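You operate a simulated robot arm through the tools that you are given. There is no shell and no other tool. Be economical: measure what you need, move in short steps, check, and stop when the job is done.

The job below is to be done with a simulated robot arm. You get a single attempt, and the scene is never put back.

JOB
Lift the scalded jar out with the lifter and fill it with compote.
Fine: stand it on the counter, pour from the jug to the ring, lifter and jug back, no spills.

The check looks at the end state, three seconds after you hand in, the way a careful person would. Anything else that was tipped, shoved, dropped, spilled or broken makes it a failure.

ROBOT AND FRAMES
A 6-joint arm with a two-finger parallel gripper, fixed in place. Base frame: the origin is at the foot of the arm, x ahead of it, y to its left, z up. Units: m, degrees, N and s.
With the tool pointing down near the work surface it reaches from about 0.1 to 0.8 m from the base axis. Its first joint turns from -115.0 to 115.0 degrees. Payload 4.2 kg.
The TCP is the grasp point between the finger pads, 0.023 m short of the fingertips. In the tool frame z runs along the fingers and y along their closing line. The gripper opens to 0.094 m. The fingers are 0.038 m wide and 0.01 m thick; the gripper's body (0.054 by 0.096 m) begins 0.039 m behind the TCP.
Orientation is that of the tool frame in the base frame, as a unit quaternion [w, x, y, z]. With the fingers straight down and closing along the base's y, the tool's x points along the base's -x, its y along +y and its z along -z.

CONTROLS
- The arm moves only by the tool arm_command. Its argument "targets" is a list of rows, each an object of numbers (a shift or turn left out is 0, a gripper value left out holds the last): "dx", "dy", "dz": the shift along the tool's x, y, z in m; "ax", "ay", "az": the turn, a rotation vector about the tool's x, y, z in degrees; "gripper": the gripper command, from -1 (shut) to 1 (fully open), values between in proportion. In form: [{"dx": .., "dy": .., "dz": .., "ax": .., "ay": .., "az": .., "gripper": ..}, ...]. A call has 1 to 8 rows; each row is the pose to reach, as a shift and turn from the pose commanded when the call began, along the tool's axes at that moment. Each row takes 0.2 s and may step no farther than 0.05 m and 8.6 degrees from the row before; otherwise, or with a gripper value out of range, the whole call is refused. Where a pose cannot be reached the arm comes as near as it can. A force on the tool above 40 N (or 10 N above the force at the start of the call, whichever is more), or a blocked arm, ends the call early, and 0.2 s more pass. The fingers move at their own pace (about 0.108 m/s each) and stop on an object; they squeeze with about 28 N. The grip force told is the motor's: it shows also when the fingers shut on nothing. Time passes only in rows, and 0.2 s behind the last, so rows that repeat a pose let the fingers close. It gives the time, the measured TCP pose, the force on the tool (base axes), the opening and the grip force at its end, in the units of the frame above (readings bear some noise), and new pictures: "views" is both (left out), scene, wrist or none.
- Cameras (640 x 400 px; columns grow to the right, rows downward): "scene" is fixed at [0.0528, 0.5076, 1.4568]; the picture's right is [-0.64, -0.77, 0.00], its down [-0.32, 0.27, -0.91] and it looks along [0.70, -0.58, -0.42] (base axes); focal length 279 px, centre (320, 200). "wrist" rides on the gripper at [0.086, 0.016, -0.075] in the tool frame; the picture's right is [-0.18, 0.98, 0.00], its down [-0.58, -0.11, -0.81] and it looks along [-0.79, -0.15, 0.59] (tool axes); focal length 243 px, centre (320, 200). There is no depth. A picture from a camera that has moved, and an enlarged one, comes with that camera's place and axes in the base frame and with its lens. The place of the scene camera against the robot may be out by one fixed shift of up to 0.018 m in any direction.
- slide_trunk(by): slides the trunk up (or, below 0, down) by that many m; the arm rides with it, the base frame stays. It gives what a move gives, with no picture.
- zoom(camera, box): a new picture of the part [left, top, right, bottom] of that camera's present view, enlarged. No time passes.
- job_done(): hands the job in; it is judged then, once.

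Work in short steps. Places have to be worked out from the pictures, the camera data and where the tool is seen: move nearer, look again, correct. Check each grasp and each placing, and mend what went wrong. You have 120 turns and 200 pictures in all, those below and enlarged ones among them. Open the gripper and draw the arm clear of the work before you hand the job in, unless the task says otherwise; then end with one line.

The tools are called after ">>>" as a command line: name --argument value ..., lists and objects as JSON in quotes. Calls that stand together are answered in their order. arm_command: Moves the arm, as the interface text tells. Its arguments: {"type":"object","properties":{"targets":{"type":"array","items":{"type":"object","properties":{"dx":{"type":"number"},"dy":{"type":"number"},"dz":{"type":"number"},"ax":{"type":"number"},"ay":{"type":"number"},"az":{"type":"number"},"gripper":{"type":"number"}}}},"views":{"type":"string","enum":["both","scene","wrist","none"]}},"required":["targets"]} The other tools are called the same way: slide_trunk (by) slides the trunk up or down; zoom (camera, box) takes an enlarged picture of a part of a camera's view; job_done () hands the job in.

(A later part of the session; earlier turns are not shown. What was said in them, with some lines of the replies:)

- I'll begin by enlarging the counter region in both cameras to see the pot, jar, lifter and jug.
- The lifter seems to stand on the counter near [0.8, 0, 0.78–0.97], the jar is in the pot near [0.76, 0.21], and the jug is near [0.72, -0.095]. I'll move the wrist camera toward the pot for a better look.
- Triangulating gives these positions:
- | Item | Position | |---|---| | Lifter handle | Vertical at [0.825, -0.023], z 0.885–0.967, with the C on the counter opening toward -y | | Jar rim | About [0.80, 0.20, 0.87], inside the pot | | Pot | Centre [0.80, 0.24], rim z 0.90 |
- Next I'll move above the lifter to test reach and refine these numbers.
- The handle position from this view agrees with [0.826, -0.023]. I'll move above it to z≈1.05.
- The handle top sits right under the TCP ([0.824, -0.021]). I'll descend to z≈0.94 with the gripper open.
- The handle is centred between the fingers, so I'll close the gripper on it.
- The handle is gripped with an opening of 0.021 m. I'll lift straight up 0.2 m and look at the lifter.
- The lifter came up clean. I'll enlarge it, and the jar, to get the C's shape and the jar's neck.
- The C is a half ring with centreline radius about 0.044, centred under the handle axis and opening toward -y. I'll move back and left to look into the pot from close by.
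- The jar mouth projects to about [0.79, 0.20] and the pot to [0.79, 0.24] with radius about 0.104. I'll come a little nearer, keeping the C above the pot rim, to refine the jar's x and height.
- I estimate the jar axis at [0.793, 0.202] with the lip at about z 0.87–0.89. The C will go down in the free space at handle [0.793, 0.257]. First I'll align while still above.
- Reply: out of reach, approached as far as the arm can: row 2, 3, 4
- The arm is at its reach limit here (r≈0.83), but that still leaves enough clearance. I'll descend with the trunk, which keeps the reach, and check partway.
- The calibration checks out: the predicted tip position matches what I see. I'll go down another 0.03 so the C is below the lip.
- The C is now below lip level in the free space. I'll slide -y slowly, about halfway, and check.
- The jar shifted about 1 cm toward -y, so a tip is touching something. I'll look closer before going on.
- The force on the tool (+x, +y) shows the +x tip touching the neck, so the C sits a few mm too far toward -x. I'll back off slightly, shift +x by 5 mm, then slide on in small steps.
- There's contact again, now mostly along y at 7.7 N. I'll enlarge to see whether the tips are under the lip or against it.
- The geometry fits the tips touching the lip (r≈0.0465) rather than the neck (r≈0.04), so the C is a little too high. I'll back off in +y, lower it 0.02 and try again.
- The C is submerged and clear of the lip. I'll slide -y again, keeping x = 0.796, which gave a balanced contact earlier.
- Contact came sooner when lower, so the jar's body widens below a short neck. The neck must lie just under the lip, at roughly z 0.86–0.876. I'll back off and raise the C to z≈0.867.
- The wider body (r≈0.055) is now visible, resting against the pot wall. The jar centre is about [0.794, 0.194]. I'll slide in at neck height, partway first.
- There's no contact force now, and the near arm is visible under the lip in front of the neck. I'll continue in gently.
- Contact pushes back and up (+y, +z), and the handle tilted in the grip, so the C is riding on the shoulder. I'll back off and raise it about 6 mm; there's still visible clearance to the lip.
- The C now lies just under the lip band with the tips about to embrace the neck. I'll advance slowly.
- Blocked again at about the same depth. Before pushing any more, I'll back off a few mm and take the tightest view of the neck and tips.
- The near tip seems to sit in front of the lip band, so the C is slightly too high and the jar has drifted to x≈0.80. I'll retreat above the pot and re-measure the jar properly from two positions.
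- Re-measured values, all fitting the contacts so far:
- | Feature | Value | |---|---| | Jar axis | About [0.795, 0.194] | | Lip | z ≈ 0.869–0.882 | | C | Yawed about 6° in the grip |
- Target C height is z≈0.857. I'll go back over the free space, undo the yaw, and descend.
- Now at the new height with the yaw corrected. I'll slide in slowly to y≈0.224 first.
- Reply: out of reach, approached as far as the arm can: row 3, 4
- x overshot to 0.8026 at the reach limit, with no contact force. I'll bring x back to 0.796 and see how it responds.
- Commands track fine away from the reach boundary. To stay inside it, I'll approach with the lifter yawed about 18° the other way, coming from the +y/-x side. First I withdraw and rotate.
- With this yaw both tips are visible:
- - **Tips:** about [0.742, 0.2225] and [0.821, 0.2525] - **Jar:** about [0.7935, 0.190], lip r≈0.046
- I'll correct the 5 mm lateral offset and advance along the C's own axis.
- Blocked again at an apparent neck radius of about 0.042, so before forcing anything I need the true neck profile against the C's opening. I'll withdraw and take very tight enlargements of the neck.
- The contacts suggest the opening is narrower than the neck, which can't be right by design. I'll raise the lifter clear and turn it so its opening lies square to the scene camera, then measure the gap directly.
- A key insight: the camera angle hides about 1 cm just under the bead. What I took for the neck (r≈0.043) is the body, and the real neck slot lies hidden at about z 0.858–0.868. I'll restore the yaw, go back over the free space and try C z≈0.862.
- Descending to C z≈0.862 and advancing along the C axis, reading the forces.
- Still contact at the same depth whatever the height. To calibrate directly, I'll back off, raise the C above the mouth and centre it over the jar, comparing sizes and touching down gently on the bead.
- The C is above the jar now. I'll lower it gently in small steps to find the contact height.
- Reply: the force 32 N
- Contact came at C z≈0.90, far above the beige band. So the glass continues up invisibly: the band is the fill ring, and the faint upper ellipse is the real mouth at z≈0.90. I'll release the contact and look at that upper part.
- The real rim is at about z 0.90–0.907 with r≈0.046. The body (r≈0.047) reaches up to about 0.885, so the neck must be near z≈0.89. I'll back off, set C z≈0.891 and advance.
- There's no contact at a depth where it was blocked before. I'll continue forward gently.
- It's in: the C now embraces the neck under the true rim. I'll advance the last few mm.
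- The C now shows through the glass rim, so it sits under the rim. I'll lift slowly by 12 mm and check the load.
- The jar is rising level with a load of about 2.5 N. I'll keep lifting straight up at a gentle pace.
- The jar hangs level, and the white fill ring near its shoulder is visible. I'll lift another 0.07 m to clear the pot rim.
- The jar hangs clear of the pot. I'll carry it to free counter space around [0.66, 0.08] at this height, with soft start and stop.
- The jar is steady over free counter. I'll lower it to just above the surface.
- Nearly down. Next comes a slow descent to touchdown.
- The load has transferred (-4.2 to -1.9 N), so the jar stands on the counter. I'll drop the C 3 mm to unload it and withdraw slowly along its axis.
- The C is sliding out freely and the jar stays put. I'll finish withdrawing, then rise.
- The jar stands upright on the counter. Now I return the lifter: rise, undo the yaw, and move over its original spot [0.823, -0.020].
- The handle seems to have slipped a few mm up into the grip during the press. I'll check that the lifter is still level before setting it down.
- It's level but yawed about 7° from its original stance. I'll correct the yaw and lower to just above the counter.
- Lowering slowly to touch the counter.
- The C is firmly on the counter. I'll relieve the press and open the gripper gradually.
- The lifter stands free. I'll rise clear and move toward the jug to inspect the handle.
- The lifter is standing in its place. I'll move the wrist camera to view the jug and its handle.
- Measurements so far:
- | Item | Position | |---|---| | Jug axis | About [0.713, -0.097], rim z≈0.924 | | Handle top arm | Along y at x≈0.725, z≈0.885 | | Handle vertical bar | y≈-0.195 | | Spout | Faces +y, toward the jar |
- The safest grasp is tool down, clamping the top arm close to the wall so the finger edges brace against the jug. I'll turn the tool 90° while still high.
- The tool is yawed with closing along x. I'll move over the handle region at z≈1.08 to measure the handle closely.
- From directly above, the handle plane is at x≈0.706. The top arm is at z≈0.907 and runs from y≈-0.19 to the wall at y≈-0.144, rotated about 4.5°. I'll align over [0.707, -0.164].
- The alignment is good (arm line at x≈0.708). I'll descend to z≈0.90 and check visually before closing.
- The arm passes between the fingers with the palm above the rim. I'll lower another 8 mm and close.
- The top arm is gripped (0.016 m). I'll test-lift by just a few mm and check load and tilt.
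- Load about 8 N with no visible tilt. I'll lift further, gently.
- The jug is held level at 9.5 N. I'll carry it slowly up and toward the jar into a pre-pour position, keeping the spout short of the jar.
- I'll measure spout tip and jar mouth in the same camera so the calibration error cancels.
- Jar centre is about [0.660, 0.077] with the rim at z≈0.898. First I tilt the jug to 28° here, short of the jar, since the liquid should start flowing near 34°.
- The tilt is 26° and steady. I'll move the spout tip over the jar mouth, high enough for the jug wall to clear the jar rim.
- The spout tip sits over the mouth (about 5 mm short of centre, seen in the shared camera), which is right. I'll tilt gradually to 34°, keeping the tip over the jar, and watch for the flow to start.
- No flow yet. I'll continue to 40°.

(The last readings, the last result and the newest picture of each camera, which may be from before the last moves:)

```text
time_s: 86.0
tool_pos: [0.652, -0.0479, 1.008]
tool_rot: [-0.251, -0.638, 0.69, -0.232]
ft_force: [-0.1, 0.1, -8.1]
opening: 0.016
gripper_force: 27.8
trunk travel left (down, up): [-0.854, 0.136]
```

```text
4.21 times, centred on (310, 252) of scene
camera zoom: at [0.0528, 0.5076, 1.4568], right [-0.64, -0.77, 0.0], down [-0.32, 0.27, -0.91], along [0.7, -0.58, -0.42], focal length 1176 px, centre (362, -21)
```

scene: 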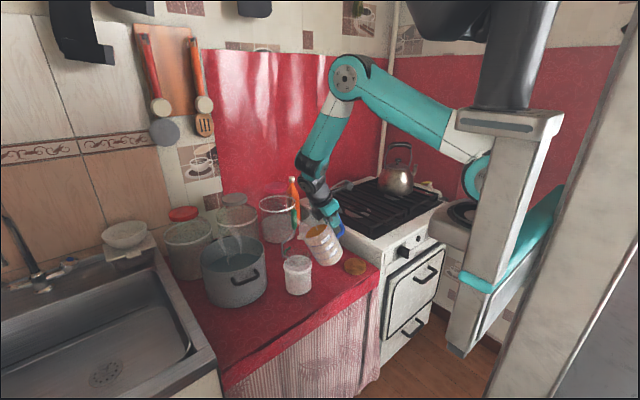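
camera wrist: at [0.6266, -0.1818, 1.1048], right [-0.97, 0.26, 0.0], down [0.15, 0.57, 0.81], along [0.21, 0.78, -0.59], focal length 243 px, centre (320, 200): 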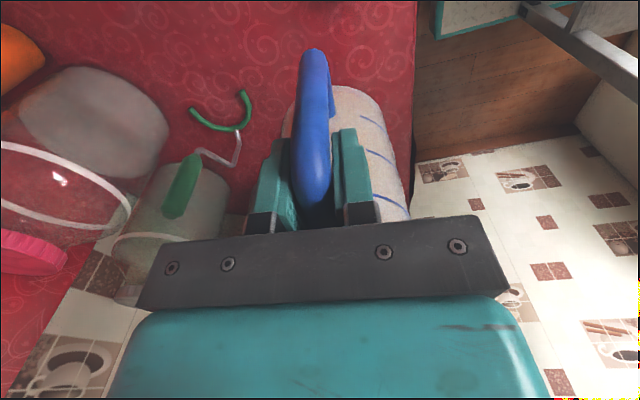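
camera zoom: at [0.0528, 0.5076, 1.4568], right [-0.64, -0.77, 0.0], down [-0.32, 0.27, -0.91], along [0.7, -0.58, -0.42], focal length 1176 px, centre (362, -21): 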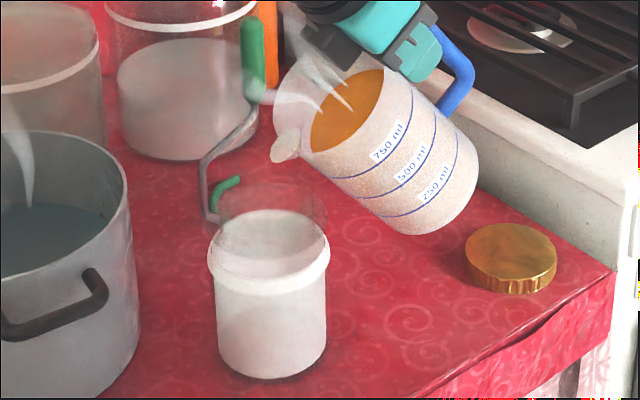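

Still nothing flowing. I'll go on to 46°.

>>> arm_command --targets '[{"dx": -0.0005, "dz": -0.0021, "ay": 1.5}, {"dx": -0.001, "dz": -0.0043, "ay": 3}, {"dx": -0.0014, "dz": -0.0064, "ay": 4.5}, {"dx": -0.0019, "dz": -0.0086, "ay": 6}, {"dx": -0.0019, "dz": -0.0086, "ay": 6}]' --views "none"

>>> zoom --camera "scene" --box '[270, 205, 350, 300]'

```text
time_s: 87.2
tool_pos: [0.6522, -0.0395, 1.0132]
tool_rot: [-0.287, -0.625, 0.676, -0.266]
ft_force: [-0.5, -1.0, -8.4]
opening: 0.0156
gripper_force: 28.4
trunk travel left (down, up): [-0.854, 0.136]
```

```text
4.21 times, centred on (310, 252) of scene
camera zoom: at [0.0528, 0.5076, 1.4568], right [-0.64, -0.77, 0.0], down [-0.32, 0.27, -0.91], along [0.7, -0.58, -0.42], focal length 1176 px, centre (362, -21)
```

zoom: 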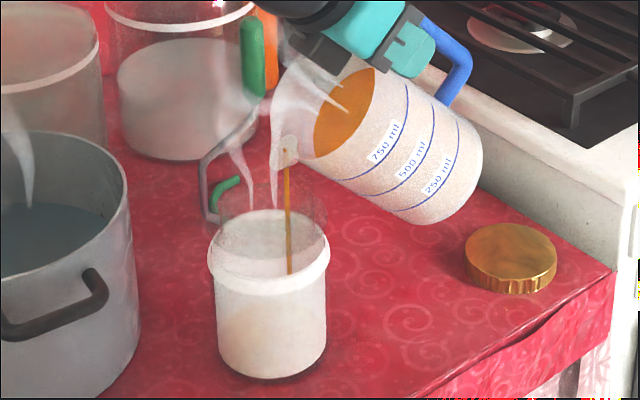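

Flow has started and the thin stream falls inside the jar mouth. I'll hold briefly and look at the level.

>>> arm_command --targets '[{"dx": 0}, {"dx": 0}, {"dx": 0}, {"dx": 0}, {"dx": 0}, {"dx": 0}]' --views "none"

>>> zoom --camera "scene" --box '[270, 205, 350, 300]'

```text
time_s: 88.5
tool_pos: [0.6529, -0.0393, 1.0133]
tool_rot: [-0.287, -0.625, 0.676, -0.265]
ft_force: [-0.4, 0.2, -7.7]
opening: 0.0159
gripper_force: 28.0
trunk travel left (down, up): [-0.854, 0.136]
```

```text
4.21 times, centred on (310, 252) of scene
camera zoom: at [0.0528, 0.5076, 1.4568], right [-0.64, -0.77, 0.0], down [-0.32, 0.27, -0.91], along [0.7, -0.58, -0.42], focal length 1176 px, centre (362, -21)
```

zoom: 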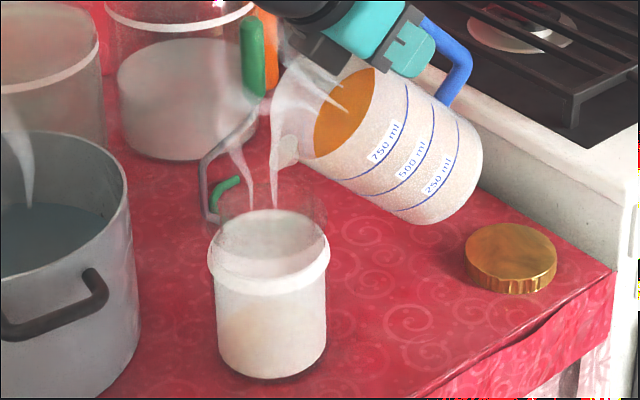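

It's quasi-static, so I can pour in steps. Now to 52°, then hold.

>>> arm_command --targets '[{"dx": -0.0004, "dz": -0.0024, "ay": 1.5}, {"dx": -0.0008, "dz": -0.0048, "ay": 3}, {"dx": -0.0011, "dz": -0.0073, "ay": 4.5}, {"dx": -0.0015, "dz": -0.0097, "ay": 6}, {"dx": -0.0015, "dz": -0.0097, "ay": 6}, {"dx": -0.0015, "dz": -0.0097, "ay": 6}, {"dx": -0.0015, "dz": -0.0097, "ay": 6}, {"dx": -0.0015, "dz": -0.0097, "ay": 6}]' --views "none"

>>> zoom --camera "scene" --box '[270, 205, 350, 300]'

```text
time_s: 90.3
tool_pos: [0.6532, -0.0332, 1.02]
tool_rot: [-0.322, -0.61, 0.66, -0.297]
ft_force: [0.7, -0.5, -8.1]
opening: 0.0156
gripper_force: 28.0
trunk travel left (down, up): [-0.854, 0.136]
```

```text
4.21 times, centred on (310, 252) of scene
camera zoom: at [0.0528, 0.5076, 1.4568], right [-0.64, -0.77, 0.0], down [-0.32, 0.27, -0.91], along [0.7, -0.58, -0.42], focal length 1176 px, centre (362, -21)
```

zoom: 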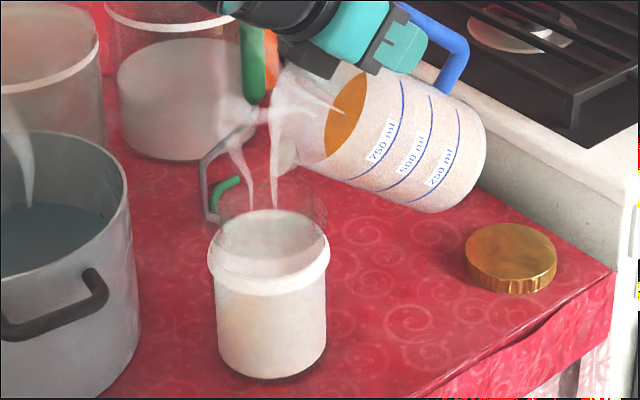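

Continuing to 58°, imaging during the flow to verify where the stream lands.

>>> arm_command --targets '[{"dx": -0.0003, "dz": -0.0026, "ay": 1.5}, {"dx": -0.0006, "dz": -0.0053, "ay": 3}, {"dx": -0.0009, "dz": -0.008, "ay": 4.5}, {"dx": -0.0012, "dz": -0.0107, "ay": 6}]' --views "none"

>>> zoom --camera "scene" --box '[270, 205, 350, 300]'

```text
time_s: 91.3
tool_pos: [0.6538, -0.0249, 1.024]
tool_rot: [-0.357, -0.593, 0.642, -0.329]
ft_force: [1.0, -1.5, -6.1]
opening: 0.0159
gripper_force: 28.2
trunk travel left (down, up): [-0.854, 0.136]
```

```text
4.21 times, centred on (310, 252) of scene
camera zoom: at [0.0528, 0.5076, 1.4568], right [-0.64, -0.77, 0.0], down [-0.32, 0.27, -0.91], along [0.7, -0.58, -0.42], focal length 1176 px, centre (362, -21)
```

zoom: 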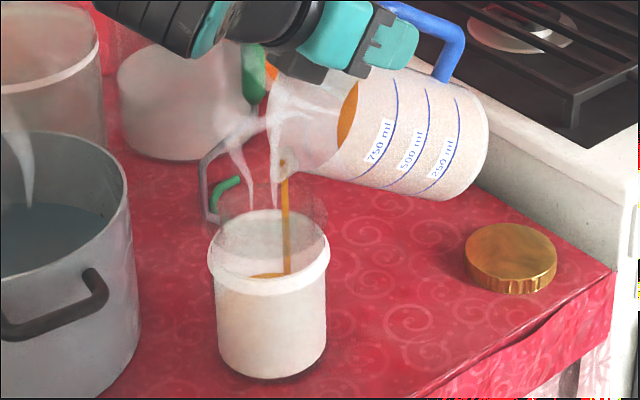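

The stream lands well inside, and an orange surface is appearing in the jar. I'll hold until the flow settles.

>>> arm_command --targets '[{"dx": 0}, {"dx": 0}, {"dx": 0}, {"dx": 0}, {"dx": 0}, {"dx": 0}]' --views "none"

>>> zoom --camera "scene" --box '[275, 225, 335, 300]'

```text
time_s: 92.8
tool_pos: [0.6523, -0.0242, 1.0253]
tool_rot: [-0.356, -0.594, 0.642, -0.33]
ft_force: [-0.1, -0.6, -6.6]
opening: 0.016
gripper_force: 28.5
trunk travel left (down, up): [-0.854, 0.136]
```

```text
5.33 times, centred on (305, 262) of scene
camera zoom: at [0.0528, 0.5076, 1.4568], right [-0.64, -0.77, 0.0], down [-0.32, 0.27, -0.91], along [0.7, -0.58, -0.42], focal length 1489 px, centre (400, -133)
```

zoom: 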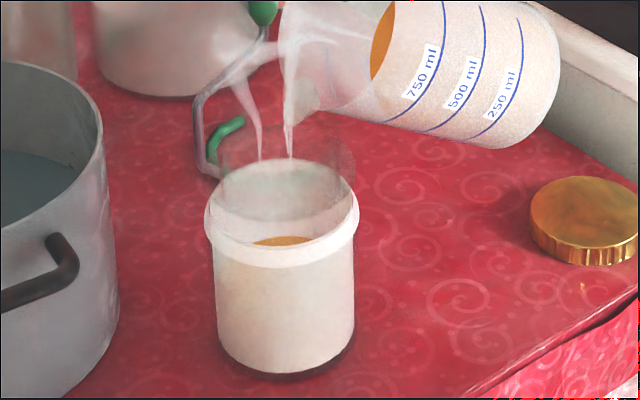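

The level is at about z 0.819, and the ring is at about 0.871, so I need roughly 0.29 L more. I'll continue to 64° and hold.

>>> arm_command --targets '[{"dx": -0.0001, "dz": -0.0029, "ay": 1.5}, {"dx": -0.0001, "dz": -0.0058, "ay": 3}, {"dx": -0.0003, "dz": -0.0087, "ay": 4.5}, {"dx": -0.0005, "dz": -0.0116, "ay": 6}, {"dx": -0.0005, "dz": -0.0116, "ay": 6}, {"dx": -0.0005, "dz": -0.0116, "ay": 6}, {"dx": -0.0005, "dz": -0.0116, "ay": 6}, {"dx": -0.0005, "dz": -0.0116, "ay": 6}]' --views "none"

>>> zoom --camera "scene" --box '[275, 225, 335, 300]'

```text
time_s: 94.5
tool_pos: [0.6527, -0.0131, 1.0294]
tool_rot: [-0.389, -0.576, 0.623, -0.36]
ft_force: [-0.7, -0.5, -5.6]
opening: 0.0157
gripper_force: 28.3
trunk travel left (down, up): [-0.854, 0.136]
```

```text
5.33 times, centred on (305, 262) of scene
camera zoom: at [0.0528, 0.5076, 1.4568], right [-0.64, -0.77, 0.0], down [-0.32, 0.27, -0.91], along [0.7, -0.58, -0.42], focal length 1489 px, centre (400, -133)
```

zoom: 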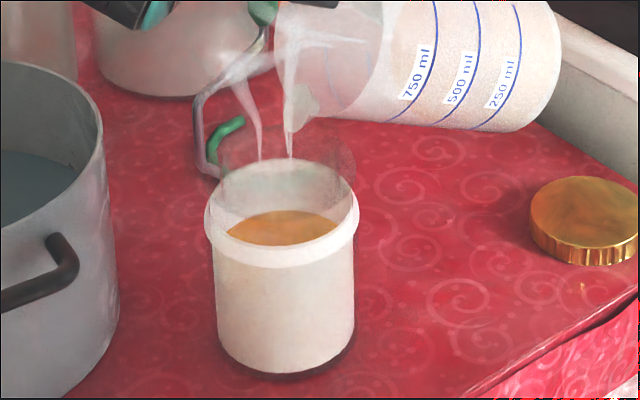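

The level is at about 0.839. I'll go to 68.5° and hold.

>>> arm_command --targets '[{"dz": -0.0031, "ay": 1.5}, {"dz": -0.0062, "ay": 3}, {"dz": -0.0092, "ay": 4.5}, {"dz": -0.0092, "ay": 4.5}, {"dz": -0.0092, "ay": 4.5}, {"dz": -0.0092, "ay": 4.5}, {"dz": -0.0092, "ay": 4.5}, {"dz": -0.0092, "ay": 4.5}]' --views "none"

>>> zoom --camera "scene" --box '[275, 225, 335, 300]'

```text
time_s: 96.3
tool_pos: [0.6392, -0.0176, 1.0313]
tool_rot: [-0.411, -0.563, 0.607, -0.382]
ft_force: [-1.3, -0.5, -4.8]
opening: 0.0158
gripper_force: 27.3
out of reach, approached as far as the arm can: row 2, 3, 4, 5, 6, 7, 8
trunk travel left (down, up): [-0.854, 0.136]
```

```text
5.33 times, centred on (305, 262) of scene
camera zoom: at [0.0528, 0.5076, 1.4568], right [-0.64, -0.77, 0.0], down [-0.32, 0.27, -0.91], along [0.7, -0.58, -0.42], focal length 1489 px, centre (400, -133)
```

zoom: 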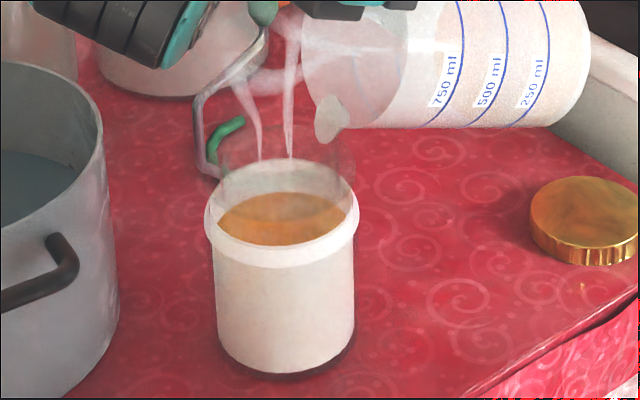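

The arm hit a limit and shifted the jug 13 mm in -x, so I'll return at once to the reachable 64° pose and check for any spill.

>>> arm_command --targets '[{"dz": 0.0034, "ay": -3}, {"dz": 0.0068, "ay": -6}, {"dz": 0.0068, "ay": -6}]' --views "none"

>>> zoom --camera "scene" --box '[275, 225, 335, 300]'

>>> zoom --camera "wrist" --box '[0, 0, 640, 400]'

```text
time_s: 97.2
tool_pos: [0.6376, -0.0241, 1.0294]
tool_rot: [-0.381, -0.58, 0.627, -0.352]
ft_force: [-0.4, 0.2, -4.4]
opening: 0.016
gripper_force: 27.9
trunk travel left (down, up): [-0.854, 0.136]
```

```text
5.33 times, centred on (305, 262) of scene
camera zoom: at [0.0528, 0.5076, 1.4568], right [-0.64, -0.77, 0.0], down [-0.32, 0.27, -0.91], along [0.7, -0.58, -0.42], focal length 1489 px, centre (400, -133)
```

zoom: 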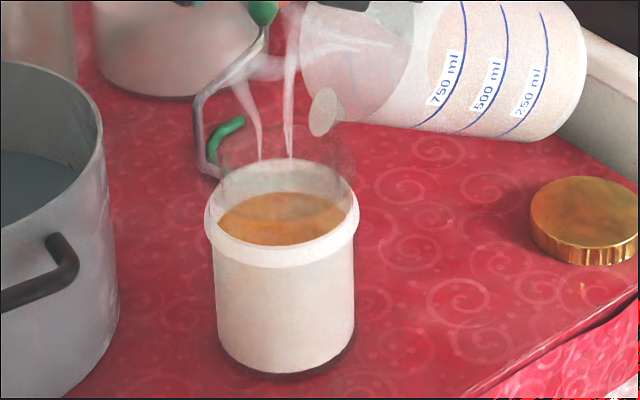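

```text
1.00 times, centred on (320, 200) of wrist
camera zoom: at [0.6242, 0.0024, 1.1406], right [-0.97, 0.16, -0.16], down [0.19, 0.97, -0.14], along [0.14, -0.17, -0.98], focal length 243 px, centre (320, 200)
```

zoom: 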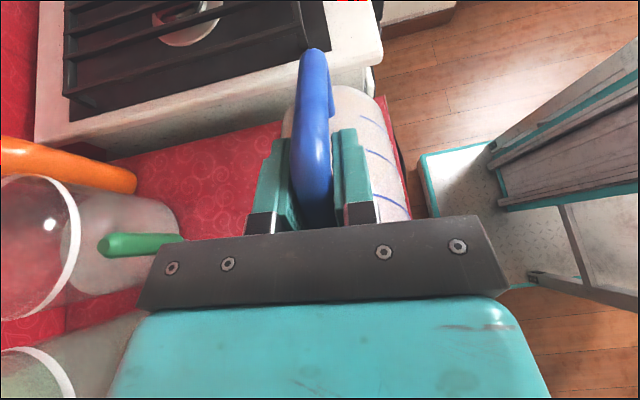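

No spill is visible. About 0.1 L is still needed, and the limit looks like arm reach, so I'll look at the arm posture.

>>> zoom --camera "scene" --box '[200, 40, 540, 300]'

```text
1.54 times, centred on (370, 170) of scene
camera zoom: at [0.0528, 0.5076, 1.4568], right [-0.64, -0.77, 0.0], down [-0.32, 0.27, -0.91], along [0.7, -0.58, -0.42], focal length 430 px, centre (243, 246)
```

zoom: 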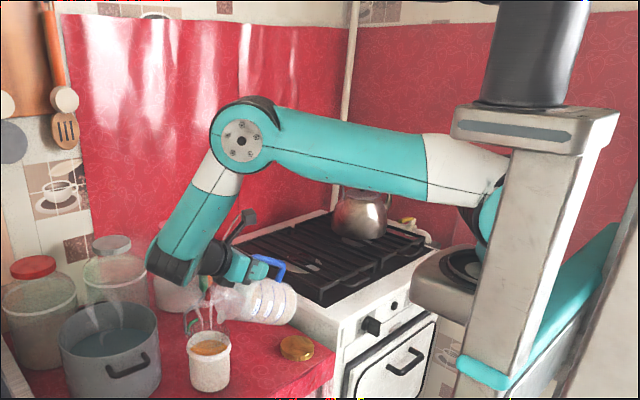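

The wrist flexes inward toward its limit with this yaw. Turning the jug about 18° counter-clockwise around the spout should free it, and at 62.5° nothing flows, so I can do that safely while re-centring the tip.

>>> arm_command --targets '[{"dx": -0.0012, "dy": -0.0085, "dz": -0.0024, "ax": 3.2, "az": -1.66}, {"dx": -0.0024, "dy": -0.017, "dz": -0.0047, "ax": 6.4, "az": -3.3}, {"dx": -0.0037, "dy": -0.0254, "dz": -0.0071, "ax": 9.6, "az": -5.0}, {"dx": -0.0049, "dy": -0.0339, "dz": -0.0094, "ax": 12.8, "az": -6.65}, {"dx": -0.0061, "dy": -0.0424, "dz": -0.0118, "ax": 15.97, "az": -8.31}, {"dx": -0.0061, "dy": -0.0424, "dz": -0.0118, "ax": 15.97, "az": -8.31}]' --views "none"

>>> zoom --camera "scene" --box '[270, 210, 350, 300]'

```text
time_s: 98.5
tool_pos: [0.6793, -0.0131, 1.0284]
tool_rot: [0.321, 0.672, -0.528, 0.408]
ft_force: [0.3, 0.5, -3.9]
opening: 0.0157
gripper_force: 28.5
trunk travel left (down, up): [-0.854, 0.136]
```

```text
4.44 times, centred on (310, 255) of scene
camera zoom: at [0.0528, 0.5076, 1.4568], right [-0.64, -0.77, 0.0], down [-0.32, 0.27, -0.91], along [0.7, -0.58, -0.42], focal length 1241 px, centre (364, -44)
```

zoom: 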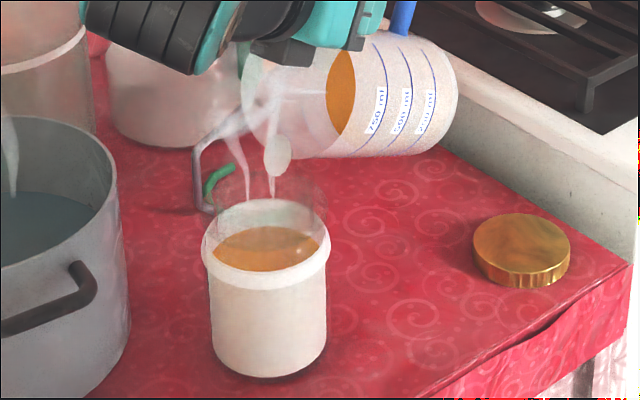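

Reachable, with the spout tip centred over the mouth. Tilting to 68°, then 70°, and holding.

>>> arm_command --targets '[{"dx": 0.0007, "dz": -0.0044, "ay": 2}, {"dx": 0.0013, "dz": -0.0084, "ay": 3.8}, {"dx": 0.0019, "dz": -0.0122, "ay": 5.5}, {"dx": 0.0021, "dz": -0.0144, "ay": 6.5}, {"dx": 0.0022, "dz": -0.0166, "ay": 7.5}, {"dx": 0.0022, "dz": -0.0166, "ay": 7.5}, {"dx": 0.0022, "dz": -0.0166, "ay": 7.5}, {"dx": 0.0022, "dz": -0.0166, "ay": 7.5}]' --views "none"

>>> zoom --camera "scene" --box '[270, 210, 350, 300]'

```text
time_s: 100.3
tool_pos: [0.678, 0.0006, 1.0377]
tool_rot: [0.355, 0.643, -0.507, 0.451]
ft_force: [-0.1, 0.2, -3.8]
opening: 0.0158
gripper_force: 27.9
trunk travel left (down, up): [-0.854, 0.136]
```

```text
4.44 times, centred on (310, 255) of scene
camera zoom: at [0.0528, 0.5076, 1.4568], right [-0.64, -0.77, 0.0], down [-0.32, 0.27, -0.91], along [0.7, -0.58, -0.42], focal length 1241 px, centre (364, -44)
```

zoom: 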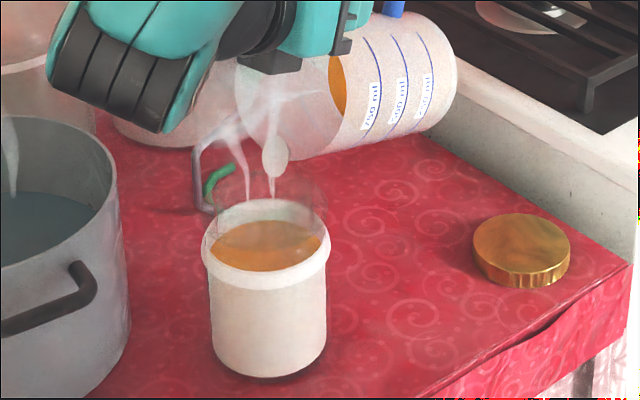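

The level is at about 0.857; it needs about 14 mm more. On to 74° and hold.

>>> arm_command --targets '[{"dx": 0.0004, "dz": -0.0022, "ay": 1}, {"dx": 0.0009, "dz": -0.0044, "ay": 2}, {"dx": 0.0012, "dz": -0.0066, "ay": 3}, {"dx": 0.0015, "dz": -0.0087, "ay": 4}, {"dx": 0.0015, "dz": -0.0087, "ay": 4}, {"dx": 0.0015, "dz": -0.0087, "ay": 4}, {"dx": 0.0015, "dz": -0.0087, "ay": 4}, {"dx": 0.0015, "dz": -0.0087, "ay": 4}]' --views "none"

>>> zoom --camera "scene" --box '[275, 225, 335, 300]'

```text
time_s: 102.2
tool_pos: [0.6681, -0.0005, 1.0407]
tool_rot: [0.37, 0.629, -0.495, 0.472]
ft_force: [-0.6, 0.1, -3.2]
opening: 0.016
gripper_force: 28.1
out of reach, approached as far as the arm can: row 3, 4, 5, 6, 7, 8
trunk travel left (down, up): [-0.854, 0.136]
```

```text
5.33 times, centred on (305, 262) of scene
camera zoom: at [0.0528, 0.5076, 1.4568], right [-0.64, -0.77, 0.0], down [-0.32, 0.27, -0.91], along [0.7, -0.58, -0.42], focal length 1489 px, centre (400, -133)
```

zoom: 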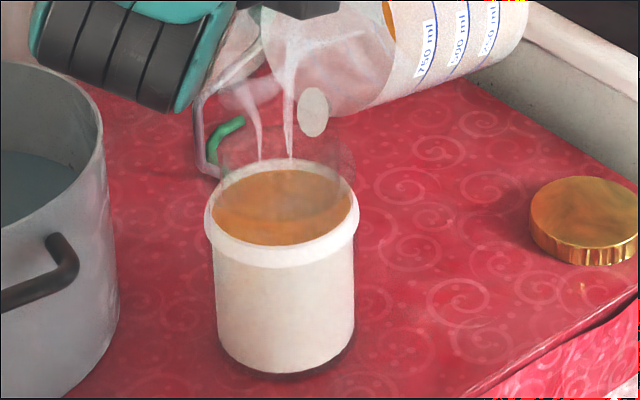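

The liquid's far edge is now level with the ring, at z≈0.870. I'll stop pouring by tilting back 12° in place, then check the level up close.

>>> arm_command --targets '[{"ay": -5}, {"ay": -9}, {"ay": -12}, {"ay": -12}]' --views "none"

>>> zoom --camera "scene" --box '[285, 240, 320, 285]'

```text
time_s: 103.2
tool_pos: [0.6683, -0.0021, 1.04]
tool_rot: [0.319, 0.673, -0.53, 0.405]
ft_force: [-0.4, 0.7, -3.5]
opening: 0.016
gripper_force: 27.6
trunk travel left (down, up): [-0.854, 0.136]
```

```text
8.89 times, centred on (302, 262) of scene
camera zoom: at [0.0528, 0.5076, 1.4568], right [-0.64, -0.77, 0.0], down [-0.32, 0.27, -0.91], along [0.7, -0.58, -0.42], focal length 2482 px, centre (476, -356)
```

zoom: 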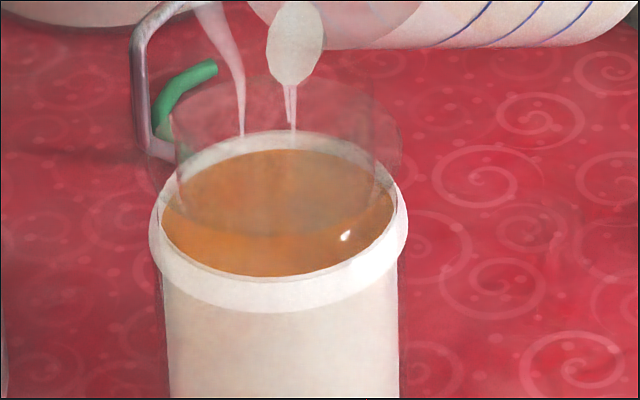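

The surface sits at mid-height of the ring, so the fill is right. I'll retreat the jug away from the jar at this tilt before righting it.

>>> arm_command --targets '[{"dx": 0.009, "dz": 0.007}, {"dx": 0.023, "dz": 0.023}, {"dx": 0.036, "dz": 0.041}, {"dx": 0.049, "dz": 0.058}, {"dx": 0.06, "dz": 0.073}, {"dx": 0.0646, "dz": 0.0789}, {"dx": 0.0646, "dz": 0.0789}]' --views "none"

>>> zoom --camera "scene" --box '[260, 160, 400, 300]'

```text
time_s: 104.8
tool_pos: [0.6897, -0.0992, 1.062]
tool_rot: [0.319, 0.673, -0.531, 0.404]
ft_force: [-0.1, -0.1, -3.1]
opening: 0.0158
gripper_force: 28.0
trunk travel left (down, up): [-0.854, 0.136]
```

```text
2.86 times, centred on (330, 230) of scene
camera zoom: at [0.0528, 0.5076, 1.4568], right [-0.64, -0.77, 0.0], down [-0.32, 0.27, -0.91], along [0.7, -0.58, -0.42], focal length 798 px, centre (291, 114)
```

zoom: 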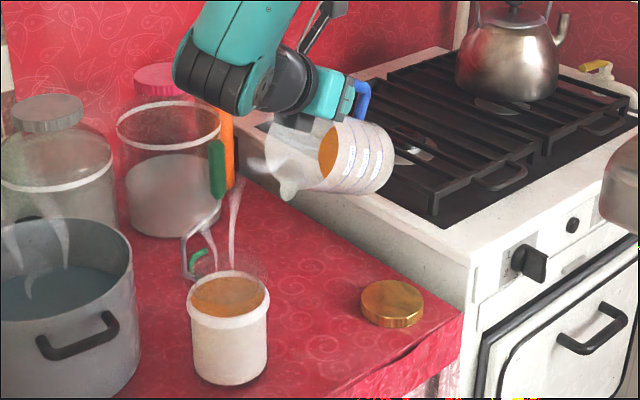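

Well clear. I'll right the jug gradually.

>>> arm_command --targets '[{"ay": -4}, {"ay": -11}, {"ay": -19}, {"ay": -27}, {"ay": -35}, {"ay": -43}, {"ay": -51}, {"ay": -57}]' --views "none"

>>> arm_command --targets '[{"ay": -3}, {"ay": -5}, {"ay": -5}]' --views "scene"

```text
time_s: 106.5
tool_pos: [0.6919, -0.0997, 1.0599]
tool_rot: [0.027, 0.785, -0.618, 0.034]
ft_force: [-0.2, 0.4, -3.2]
opening: 0.0158
gripper_force: 28.3
trunk travel left (down, up): [-0.854, 0.136]
```

```text
time_s: 107.3
tool_pos: [0.6916, -0.0993, 1.0616]
tool_rot: [0.0, 0.785, -0.619, 0.0]
ft_force: [0.1, 0.0, -3.2]
opening: 0.0158
gripper_force: 28.3
trunk travel left (down, up): [-0.854, 0.136]
```

scene: 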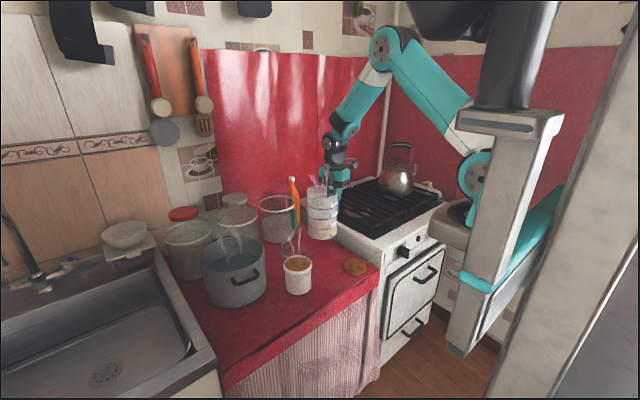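

Jug upright. I'll restore the yaw and move back over its original spot [0.708, -0.162], then lower partway.

>>> arm_command --targets '[{"dx": 0.008, "az": 4}, {"dx": 0.025, "dy": -0.0005, "az": 10}, {"dx": 0.045, "dy": -0.001, "az": 15}, {"dx": 0.06, "dy": -0.0012, "az": 17.9}, {"dx": 0.0651, "dy": -0.0012, "dz": 0.02, "az": 17.9}, {"dx": 0.0651, "dy": -0.0012, "dz": 0.06, "az": 17.9}, {"dx": 0.0651, "dy": -0.0012, "dz": 0.1, "az": 17.9}, {"dx": 0.0651, "dy": -0.0012, "dz": 0.13, "az": 17.9}]' --views "none"

>>> zoom --camera "scene" --box '[300, 180, 380, 280]'

```text
time_s: 109.2
tool_pos: [0.7087, -0.1626, 0.934]
tool_rot: [0.001, -0.68, 0.733, -0.001]
ft_force: [-0.3, -1.2, -3.2]
opening: 0.0159
gripper_force: 28.6
trunk travel left (down, up): [-0.854, 0.136]
```

```text
4.00 times, centred on (340, 230) of scene
camera zoom: at [0.0528, 0.5076, 1.4568], right [-0.64, -0.77, 0.0], down [-0.32, 0.27, -0.91], along [0.7, -0.58, -0.42], focal length 1117 px, centre (240, 80)
```

zoom: 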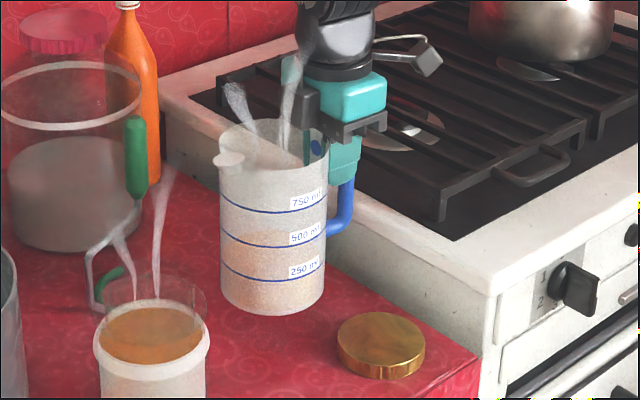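

The jug is level over its spot. Lowering slowly to touchdown (expected near TCP z 0.895).

>>> arm_command --targets '[{"dz": 0.01}, {"dz": 0.02}, {"dz": 0.028}, {"dz": 0.034}, {"dz": 0.037}, {"dz": 0.037}]' --views "none"

```text
time_s: 110.5
tool_pos: [0.7078, -0.1623, 0.8956]
tool_rot: [0.001, -0.68, 0.733, -0.001]
ft_force: [-4.5, -2.4, 19.1]
opening: 0.0159
gripper_force: 27.8
trunk travel left (down, up): [-0.854, 0.136]
```

It's on the counter, pressing a little. I'll relieve 1.5 mm, then open the gripper.

>>> arm_command --targets '[{"dz": -0.001}, {"dz": -0.0015}, {"dz": -0.0015, "gripper": -0.6}, {"dz": -0.0015, "gripper": -0.4}, {"dz": -0.0015, "gripper": 0}, {"dz": -0.0015, "gripper": 0.5}, {"dz": -0.0015, "gripper": 0.8}, {"dz": -0.0015, "gripper": 0.8}]' --views "wrist"

>>> zoom --camera "scene" --box '[300, 180, 380, 280]'

```text
time_s: 112.3
tool_pos: [0.7076, -0.1621, 0.8957]
tool_rot: [0.0, -0.68, 0.733, 0.0]
ft_force: [-0.1, 0.0, -0.4]
opening: 0.0845
gripper_force: 0.0
trunk travel left (down, up): [-0.854, 0.136]
camera wrist: at [0.6848, -0.2485, 0.9701], right [-0.97, 0.26, 0.0], down [0.15, 0.57, 0.81], along [0.21, 0.78, -0.59], focal length 243 px, centre (320, 200)
```

wrist: 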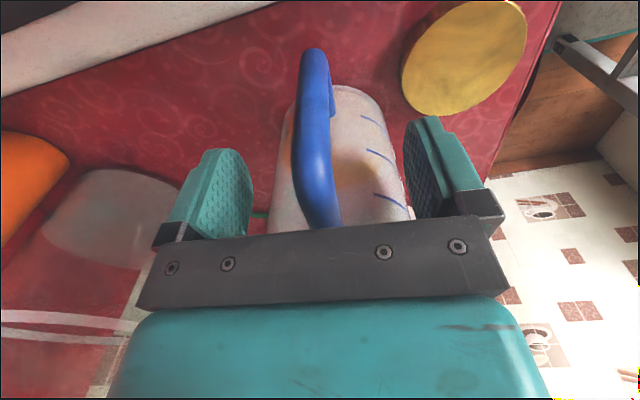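

```text
4.00 times, centred on (340, 230) of scene
camera zoom: at [0.0528, 0.5076, 1.4568], right [-0.64, -0.77, 0.0], down [-0.32, 0.27, -0.91], along [0.7, -0.58, -0.42], focal length 1117 px, centre (240, 80)
```

zoom: 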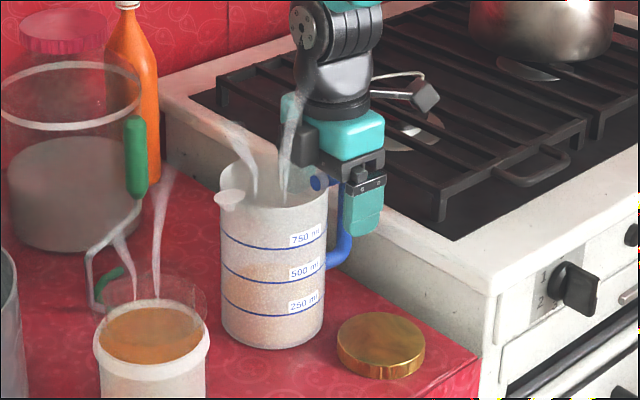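

The jug stands in its old place and the gripper is free. I'll rise straight up and draw the arm away.

>>> arm_command --targets '[{"dz": -0.03, "gripper": 1}, {"dz": -0.07}, {"dz": -0.11}, {"dz": -0.15}, {"dz": -0.19}, {"dz": -0.23}, {"dz": -0.27}, {"dz": -0.3}]' --views "none"

>>> arm_command --targets '[{"dy": 0.045}, {"dy": 0.09}, {"dy": 0.135}, {"dy": 0.18}, {"dy": 0.22}, {"dy": 0.22}]' --views "both"

>>> zoom --camera "scene" --box '[180, 180, 380, 310]'

>>> zoom --camera "scene" --box '[270, 215, 370, 305]'

```text
time_s: 114.2
tool_pos: [0.7075, -0.1624, 1.1939]
tool_rot: [0.0, -0.679, 0.734, 0.001]
ft_force: [0.1, 0.1, -0.2]
opening: 0.094
gripper_force: 0.1
trunk travel left (down, up): [-0.854, 0.136]
```

```text
time_s: 115.5
tool_pos: [0.4878, -0.1451, 1.1947]
tool_rot: [0.001, -0.68, 0.734, 0.0]
ft_force: [0.8, -0.9, -0.2]
opening: 0.0942
gripper_force: 0.0
trunk travel left (down, up): [-0.854, 0.136]
camera wrist: at [0.4645, -0.2316, 1.2698], right [-0.97, 0.26, 0.0], down [0.15, 0.57, 0.81], along [0.21, 0.78, -0.59], focal length 243 px, centre (320, 200)
```

scene: 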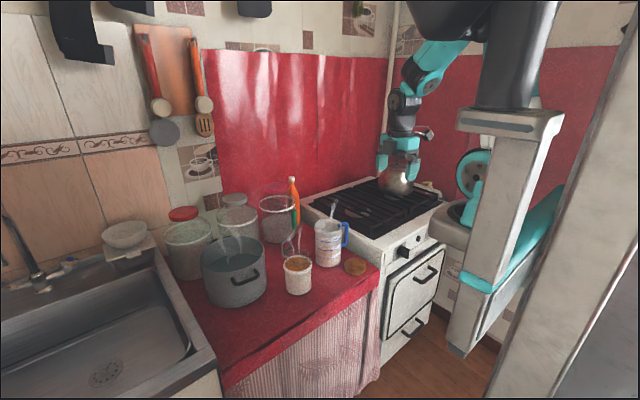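
wrist: 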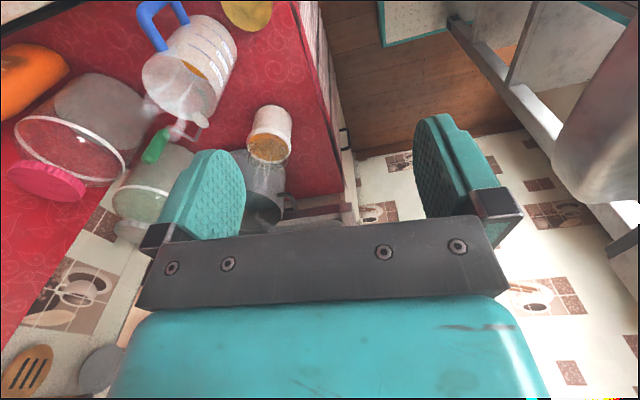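

```text
3.08 times, centred on (280, 245) of scene
camera zoom: at [0.0528, 0.5076, 1.4568], right [-0.64, -0.77, 0.0], down [-0.32, 0.27, -0.91], along [0.7, -0.58, -0.42], focal length 859 px, centre (443, 62)
```

zoom: 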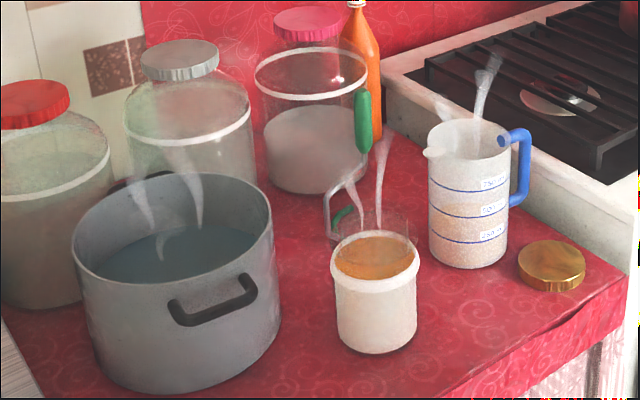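

```text
4.44 times, centred on (320, 260) of scene
camera zoom: at [0.0528, 0.5076, 1.4568], right [-0.64, -0.77, 0.0], down [-0.32, 0.27, -0.91], along [0.7, -0.58, -0.42], focal length 1241 px, centre (320, -67)
```

zoom: 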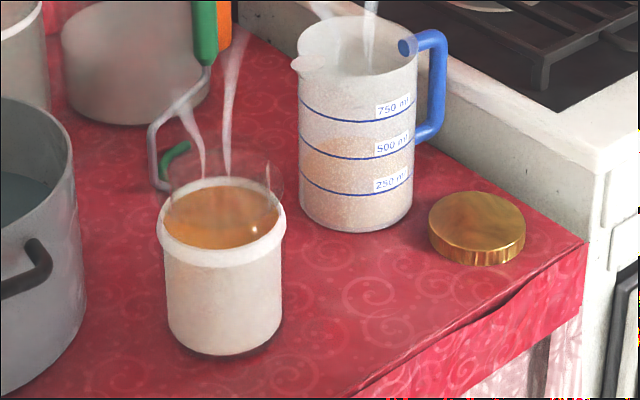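

The jar stands filled to its ring. The lifter and jug are back upright in their places, the counter shows no spills, and the open gripper is drawn clear, so I'm handing in.

>>> job_done

```text
The job is handed in.
```

The scalded jar is out of the pot, standing on the counter and filled with compote to its ring; the lifter and jug are back in their places, with no spills visible.
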